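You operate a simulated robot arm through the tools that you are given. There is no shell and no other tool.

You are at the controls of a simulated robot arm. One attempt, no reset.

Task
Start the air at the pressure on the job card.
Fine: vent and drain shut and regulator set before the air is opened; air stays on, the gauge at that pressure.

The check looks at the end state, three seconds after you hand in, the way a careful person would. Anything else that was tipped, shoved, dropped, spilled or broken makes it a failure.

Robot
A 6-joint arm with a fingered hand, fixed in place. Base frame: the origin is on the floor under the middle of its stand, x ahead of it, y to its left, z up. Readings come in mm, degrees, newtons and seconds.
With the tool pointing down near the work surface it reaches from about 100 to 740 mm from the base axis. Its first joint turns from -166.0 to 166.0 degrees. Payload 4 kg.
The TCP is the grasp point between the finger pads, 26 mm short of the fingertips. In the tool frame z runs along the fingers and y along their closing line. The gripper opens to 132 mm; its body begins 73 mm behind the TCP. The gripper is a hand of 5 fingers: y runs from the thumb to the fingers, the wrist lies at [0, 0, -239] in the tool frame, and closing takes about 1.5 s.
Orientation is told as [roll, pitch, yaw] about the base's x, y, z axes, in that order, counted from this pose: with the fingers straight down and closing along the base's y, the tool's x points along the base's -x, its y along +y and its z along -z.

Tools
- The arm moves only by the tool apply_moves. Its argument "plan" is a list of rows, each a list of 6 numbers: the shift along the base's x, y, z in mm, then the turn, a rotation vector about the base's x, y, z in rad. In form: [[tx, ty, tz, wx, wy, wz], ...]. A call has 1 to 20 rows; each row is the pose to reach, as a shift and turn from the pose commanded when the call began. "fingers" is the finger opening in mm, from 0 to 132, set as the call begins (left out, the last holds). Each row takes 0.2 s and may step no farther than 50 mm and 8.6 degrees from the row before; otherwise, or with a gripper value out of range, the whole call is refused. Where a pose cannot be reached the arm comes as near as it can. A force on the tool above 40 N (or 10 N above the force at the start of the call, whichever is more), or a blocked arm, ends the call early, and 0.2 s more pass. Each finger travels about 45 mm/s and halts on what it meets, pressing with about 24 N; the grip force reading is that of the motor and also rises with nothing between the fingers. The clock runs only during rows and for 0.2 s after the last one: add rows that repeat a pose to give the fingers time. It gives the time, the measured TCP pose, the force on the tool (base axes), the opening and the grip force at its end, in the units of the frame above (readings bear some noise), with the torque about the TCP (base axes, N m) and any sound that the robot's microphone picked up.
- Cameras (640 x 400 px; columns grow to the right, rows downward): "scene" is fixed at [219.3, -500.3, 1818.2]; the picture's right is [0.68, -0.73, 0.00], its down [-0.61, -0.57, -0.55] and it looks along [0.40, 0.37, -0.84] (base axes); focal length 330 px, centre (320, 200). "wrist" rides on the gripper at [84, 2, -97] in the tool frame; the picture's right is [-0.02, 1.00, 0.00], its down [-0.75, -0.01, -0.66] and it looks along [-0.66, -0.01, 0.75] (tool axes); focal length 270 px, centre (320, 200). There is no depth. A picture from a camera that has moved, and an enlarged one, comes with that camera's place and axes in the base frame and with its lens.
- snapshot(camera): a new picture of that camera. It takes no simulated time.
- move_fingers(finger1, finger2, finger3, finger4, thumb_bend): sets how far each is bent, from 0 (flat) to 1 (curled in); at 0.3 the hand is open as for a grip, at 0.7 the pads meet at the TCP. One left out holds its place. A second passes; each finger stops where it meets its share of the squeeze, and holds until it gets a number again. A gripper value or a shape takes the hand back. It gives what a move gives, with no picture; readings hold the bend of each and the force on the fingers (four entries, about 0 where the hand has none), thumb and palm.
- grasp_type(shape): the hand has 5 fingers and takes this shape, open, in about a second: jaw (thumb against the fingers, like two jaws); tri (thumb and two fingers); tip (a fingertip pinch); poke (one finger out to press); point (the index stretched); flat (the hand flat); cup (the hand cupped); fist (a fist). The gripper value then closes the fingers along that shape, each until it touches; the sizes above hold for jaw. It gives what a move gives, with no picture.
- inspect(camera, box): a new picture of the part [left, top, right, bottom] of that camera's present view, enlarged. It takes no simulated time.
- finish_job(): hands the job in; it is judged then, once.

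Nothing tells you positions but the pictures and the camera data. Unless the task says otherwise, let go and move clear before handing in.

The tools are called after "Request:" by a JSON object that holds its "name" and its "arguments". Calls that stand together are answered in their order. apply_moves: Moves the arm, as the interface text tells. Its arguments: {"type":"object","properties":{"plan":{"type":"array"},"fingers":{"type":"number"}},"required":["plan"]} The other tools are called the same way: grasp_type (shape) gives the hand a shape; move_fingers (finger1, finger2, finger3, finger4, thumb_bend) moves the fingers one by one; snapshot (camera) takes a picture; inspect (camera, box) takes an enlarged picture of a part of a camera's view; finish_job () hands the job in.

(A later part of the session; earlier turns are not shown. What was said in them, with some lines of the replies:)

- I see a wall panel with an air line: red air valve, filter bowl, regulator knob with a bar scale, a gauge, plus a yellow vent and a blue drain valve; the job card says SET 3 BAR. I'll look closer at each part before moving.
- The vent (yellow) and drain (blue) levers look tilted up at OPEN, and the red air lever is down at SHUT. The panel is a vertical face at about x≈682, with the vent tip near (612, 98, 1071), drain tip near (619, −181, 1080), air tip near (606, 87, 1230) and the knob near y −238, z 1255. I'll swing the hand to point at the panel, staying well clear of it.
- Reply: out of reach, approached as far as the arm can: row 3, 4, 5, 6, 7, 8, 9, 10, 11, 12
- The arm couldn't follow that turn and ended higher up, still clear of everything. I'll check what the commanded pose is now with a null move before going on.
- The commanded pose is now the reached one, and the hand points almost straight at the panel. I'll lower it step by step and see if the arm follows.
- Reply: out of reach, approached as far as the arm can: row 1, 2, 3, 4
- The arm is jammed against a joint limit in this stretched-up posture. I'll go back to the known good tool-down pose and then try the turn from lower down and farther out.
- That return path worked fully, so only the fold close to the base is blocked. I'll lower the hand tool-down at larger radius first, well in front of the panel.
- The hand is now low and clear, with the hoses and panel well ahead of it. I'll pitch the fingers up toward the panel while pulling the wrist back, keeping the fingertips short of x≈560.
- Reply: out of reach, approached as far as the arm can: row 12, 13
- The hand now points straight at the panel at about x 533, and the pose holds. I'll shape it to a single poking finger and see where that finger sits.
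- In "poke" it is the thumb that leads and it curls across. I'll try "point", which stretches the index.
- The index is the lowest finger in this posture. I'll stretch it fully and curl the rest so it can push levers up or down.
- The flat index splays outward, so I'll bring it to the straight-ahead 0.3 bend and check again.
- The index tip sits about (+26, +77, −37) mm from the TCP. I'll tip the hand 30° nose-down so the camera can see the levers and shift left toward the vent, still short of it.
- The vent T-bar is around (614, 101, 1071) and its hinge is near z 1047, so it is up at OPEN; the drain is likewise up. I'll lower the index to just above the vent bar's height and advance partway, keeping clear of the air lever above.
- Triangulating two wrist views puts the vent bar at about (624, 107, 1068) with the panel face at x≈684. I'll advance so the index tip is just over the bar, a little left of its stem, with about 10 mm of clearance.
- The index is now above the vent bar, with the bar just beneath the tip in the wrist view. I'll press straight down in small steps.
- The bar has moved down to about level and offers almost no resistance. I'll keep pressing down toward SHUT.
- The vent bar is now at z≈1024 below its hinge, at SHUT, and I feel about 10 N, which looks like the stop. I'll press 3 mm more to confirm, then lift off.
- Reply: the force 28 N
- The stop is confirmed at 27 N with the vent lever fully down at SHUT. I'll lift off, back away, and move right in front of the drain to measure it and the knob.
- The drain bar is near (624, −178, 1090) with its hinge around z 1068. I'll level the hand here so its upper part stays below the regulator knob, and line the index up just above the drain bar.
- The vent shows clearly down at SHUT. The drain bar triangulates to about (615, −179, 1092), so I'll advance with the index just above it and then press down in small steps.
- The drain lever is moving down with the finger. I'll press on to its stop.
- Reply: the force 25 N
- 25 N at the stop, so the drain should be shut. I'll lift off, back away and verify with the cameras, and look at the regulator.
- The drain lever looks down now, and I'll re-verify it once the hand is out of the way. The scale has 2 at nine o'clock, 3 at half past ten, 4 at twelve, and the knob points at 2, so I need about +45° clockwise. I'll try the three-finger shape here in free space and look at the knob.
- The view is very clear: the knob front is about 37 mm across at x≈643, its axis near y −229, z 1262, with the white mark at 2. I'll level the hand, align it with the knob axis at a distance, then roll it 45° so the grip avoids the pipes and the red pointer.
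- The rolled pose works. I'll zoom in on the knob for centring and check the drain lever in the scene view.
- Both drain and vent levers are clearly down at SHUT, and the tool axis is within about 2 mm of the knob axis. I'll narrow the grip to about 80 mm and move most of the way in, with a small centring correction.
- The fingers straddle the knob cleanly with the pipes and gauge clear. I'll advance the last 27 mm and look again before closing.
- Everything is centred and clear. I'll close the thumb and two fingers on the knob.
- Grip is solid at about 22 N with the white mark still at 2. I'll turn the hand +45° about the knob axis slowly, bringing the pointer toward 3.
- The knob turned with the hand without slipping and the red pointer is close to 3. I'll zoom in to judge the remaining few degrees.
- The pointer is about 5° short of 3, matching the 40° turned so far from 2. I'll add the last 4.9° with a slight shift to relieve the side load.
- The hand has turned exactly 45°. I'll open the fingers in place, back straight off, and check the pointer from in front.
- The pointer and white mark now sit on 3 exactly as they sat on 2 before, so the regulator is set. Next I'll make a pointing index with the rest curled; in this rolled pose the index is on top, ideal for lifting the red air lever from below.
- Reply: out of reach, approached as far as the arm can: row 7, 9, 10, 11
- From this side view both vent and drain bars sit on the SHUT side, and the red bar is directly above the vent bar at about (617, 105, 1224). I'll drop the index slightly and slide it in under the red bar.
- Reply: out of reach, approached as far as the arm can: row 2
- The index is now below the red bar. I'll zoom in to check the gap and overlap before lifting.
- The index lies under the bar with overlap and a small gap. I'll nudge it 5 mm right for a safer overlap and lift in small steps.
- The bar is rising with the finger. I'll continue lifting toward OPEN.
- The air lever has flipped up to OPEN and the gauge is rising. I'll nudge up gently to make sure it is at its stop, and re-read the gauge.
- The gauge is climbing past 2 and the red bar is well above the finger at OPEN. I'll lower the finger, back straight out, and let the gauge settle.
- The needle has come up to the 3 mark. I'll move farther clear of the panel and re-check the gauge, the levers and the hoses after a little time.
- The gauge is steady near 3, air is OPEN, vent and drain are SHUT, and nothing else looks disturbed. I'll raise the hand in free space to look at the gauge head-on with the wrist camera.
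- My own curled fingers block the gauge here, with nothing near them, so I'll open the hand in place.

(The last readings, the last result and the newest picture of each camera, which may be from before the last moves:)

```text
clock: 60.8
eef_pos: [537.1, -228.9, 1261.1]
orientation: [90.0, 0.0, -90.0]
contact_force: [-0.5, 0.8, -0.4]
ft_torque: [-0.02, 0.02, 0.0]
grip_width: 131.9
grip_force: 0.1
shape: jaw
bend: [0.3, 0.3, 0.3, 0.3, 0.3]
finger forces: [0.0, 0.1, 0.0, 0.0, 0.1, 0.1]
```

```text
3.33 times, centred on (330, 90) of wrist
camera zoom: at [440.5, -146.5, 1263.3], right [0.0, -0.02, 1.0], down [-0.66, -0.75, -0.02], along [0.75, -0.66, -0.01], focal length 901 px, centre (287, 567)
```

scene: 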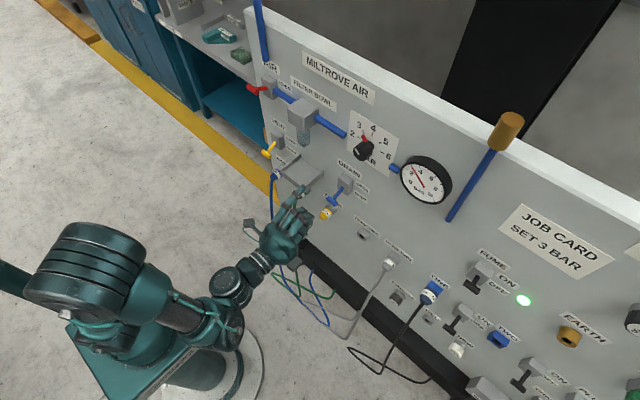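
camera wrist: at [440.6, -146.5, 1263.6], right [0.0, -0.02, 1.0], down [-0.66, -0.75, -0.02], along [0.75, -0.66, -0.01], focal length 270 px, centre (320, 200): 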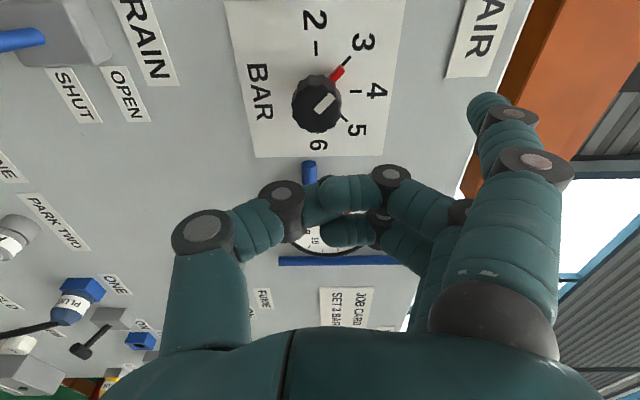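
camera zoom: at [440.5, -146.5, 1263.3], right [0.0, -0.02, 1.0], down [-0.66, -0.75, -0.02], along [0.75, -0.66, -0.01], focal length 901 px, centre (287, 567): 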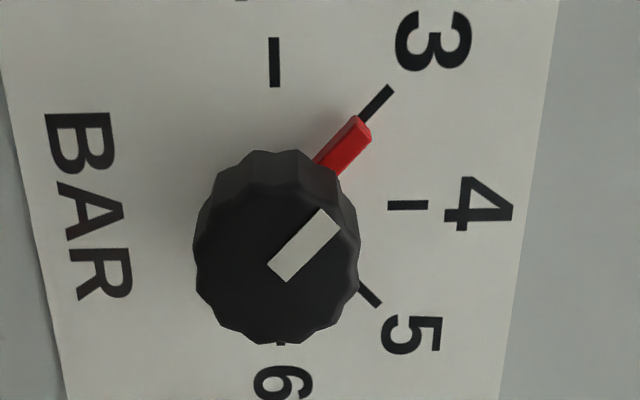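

The needle points squarely at the 3 bar mark and the knob pointer is on 3. I'll back off a little more and do a last check of the whole scene.

Request:
{"name": "apply_moves", "arguments": {"plan": [[-15, 0, 0, 0, 0, 0], [-35, 0, 0, 0, 0, 0], [-35, 0, 0, 0, 0, 0], [-35, 0, 0, 0, 0, 0]]}}

Request:
{"name": "snapshot", "arguments": {"camera": "scene"}}

Request:
{"name": "inspect", "arguments": {"camera": "scene", "box": [230, 60, 470, 220]}}

```text
clock: 61.8
eef_pos: [502.2, -229.9, 1262.4]
orientation: [90.0, -0.1, -90.1]
contact_force: [0.2, 0.0, -0.2]
ft_torque: [0.0, -0.01, 0.01]
grip_width: 132.1
grip_force: 0.0
shape: jaw
bend: [0.3, 0.3, 0.3, 0.3, 0.3]
finger forces: [0.0, 0.0, 0.1, 0.0, 0.1, 0.1]
```

```text
taken
```

scene: 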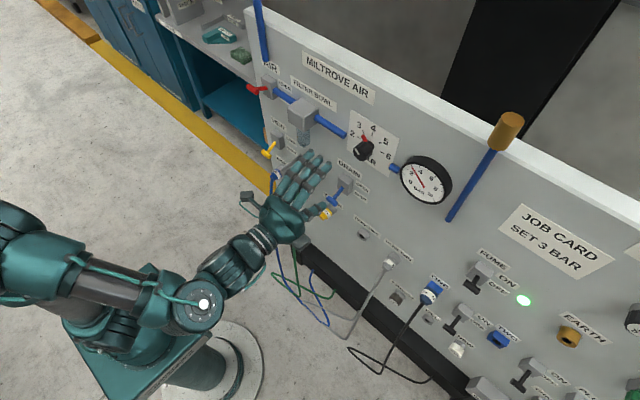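

```text
2.50 times, centred on (350, 140) of scene
camera zoom: at [219.3, -500.3, 1818.2], right [0.68, -0.73, 0.0], down [-0.61, -0.57, -0.55], along [0.4, 0.37, -0.84], focal length 824 px, centre (245, 350)
```

zoom: 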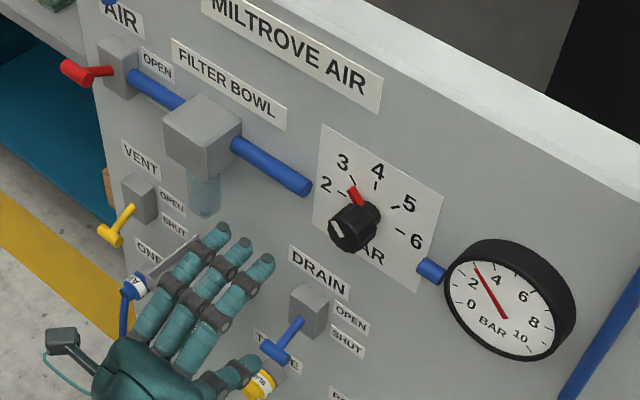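

The air lever is at OPEN, vent and drain are at SHUT, the regulator points at 3, and the gauge is steady at 3 bar. The hand is open and well clear and nothing else was disturbed, so I'm handing in.

Request:
{"name": "finish_job", "arguments": {}}

```text
The job is handed in.
```

The air is on and the gauge is holding steady at 3 bar, matching the job card; I've handed the job in.

- **Vent and drain:** I pushed both levers down to SHUT until they met their stops, before touching the air.
- **Regulator:** I turned the knob 45° from 2 to 3. The pointer sits on the 3 mark.
- **Air:** I lifted the red lever to OPEN last, and it has stayed there. The gauge rose to 3 bar, and a close look with the wrist camera showed the needle on the 3 mark.

The hand is open and backed well away from the panel. In the last pictures nothing else on the panel looked moved or disturbed.

Early on, one arm turn went out of reach and the arm jammed against a limit high up. It was clear of everything, and I backed it out without contact.
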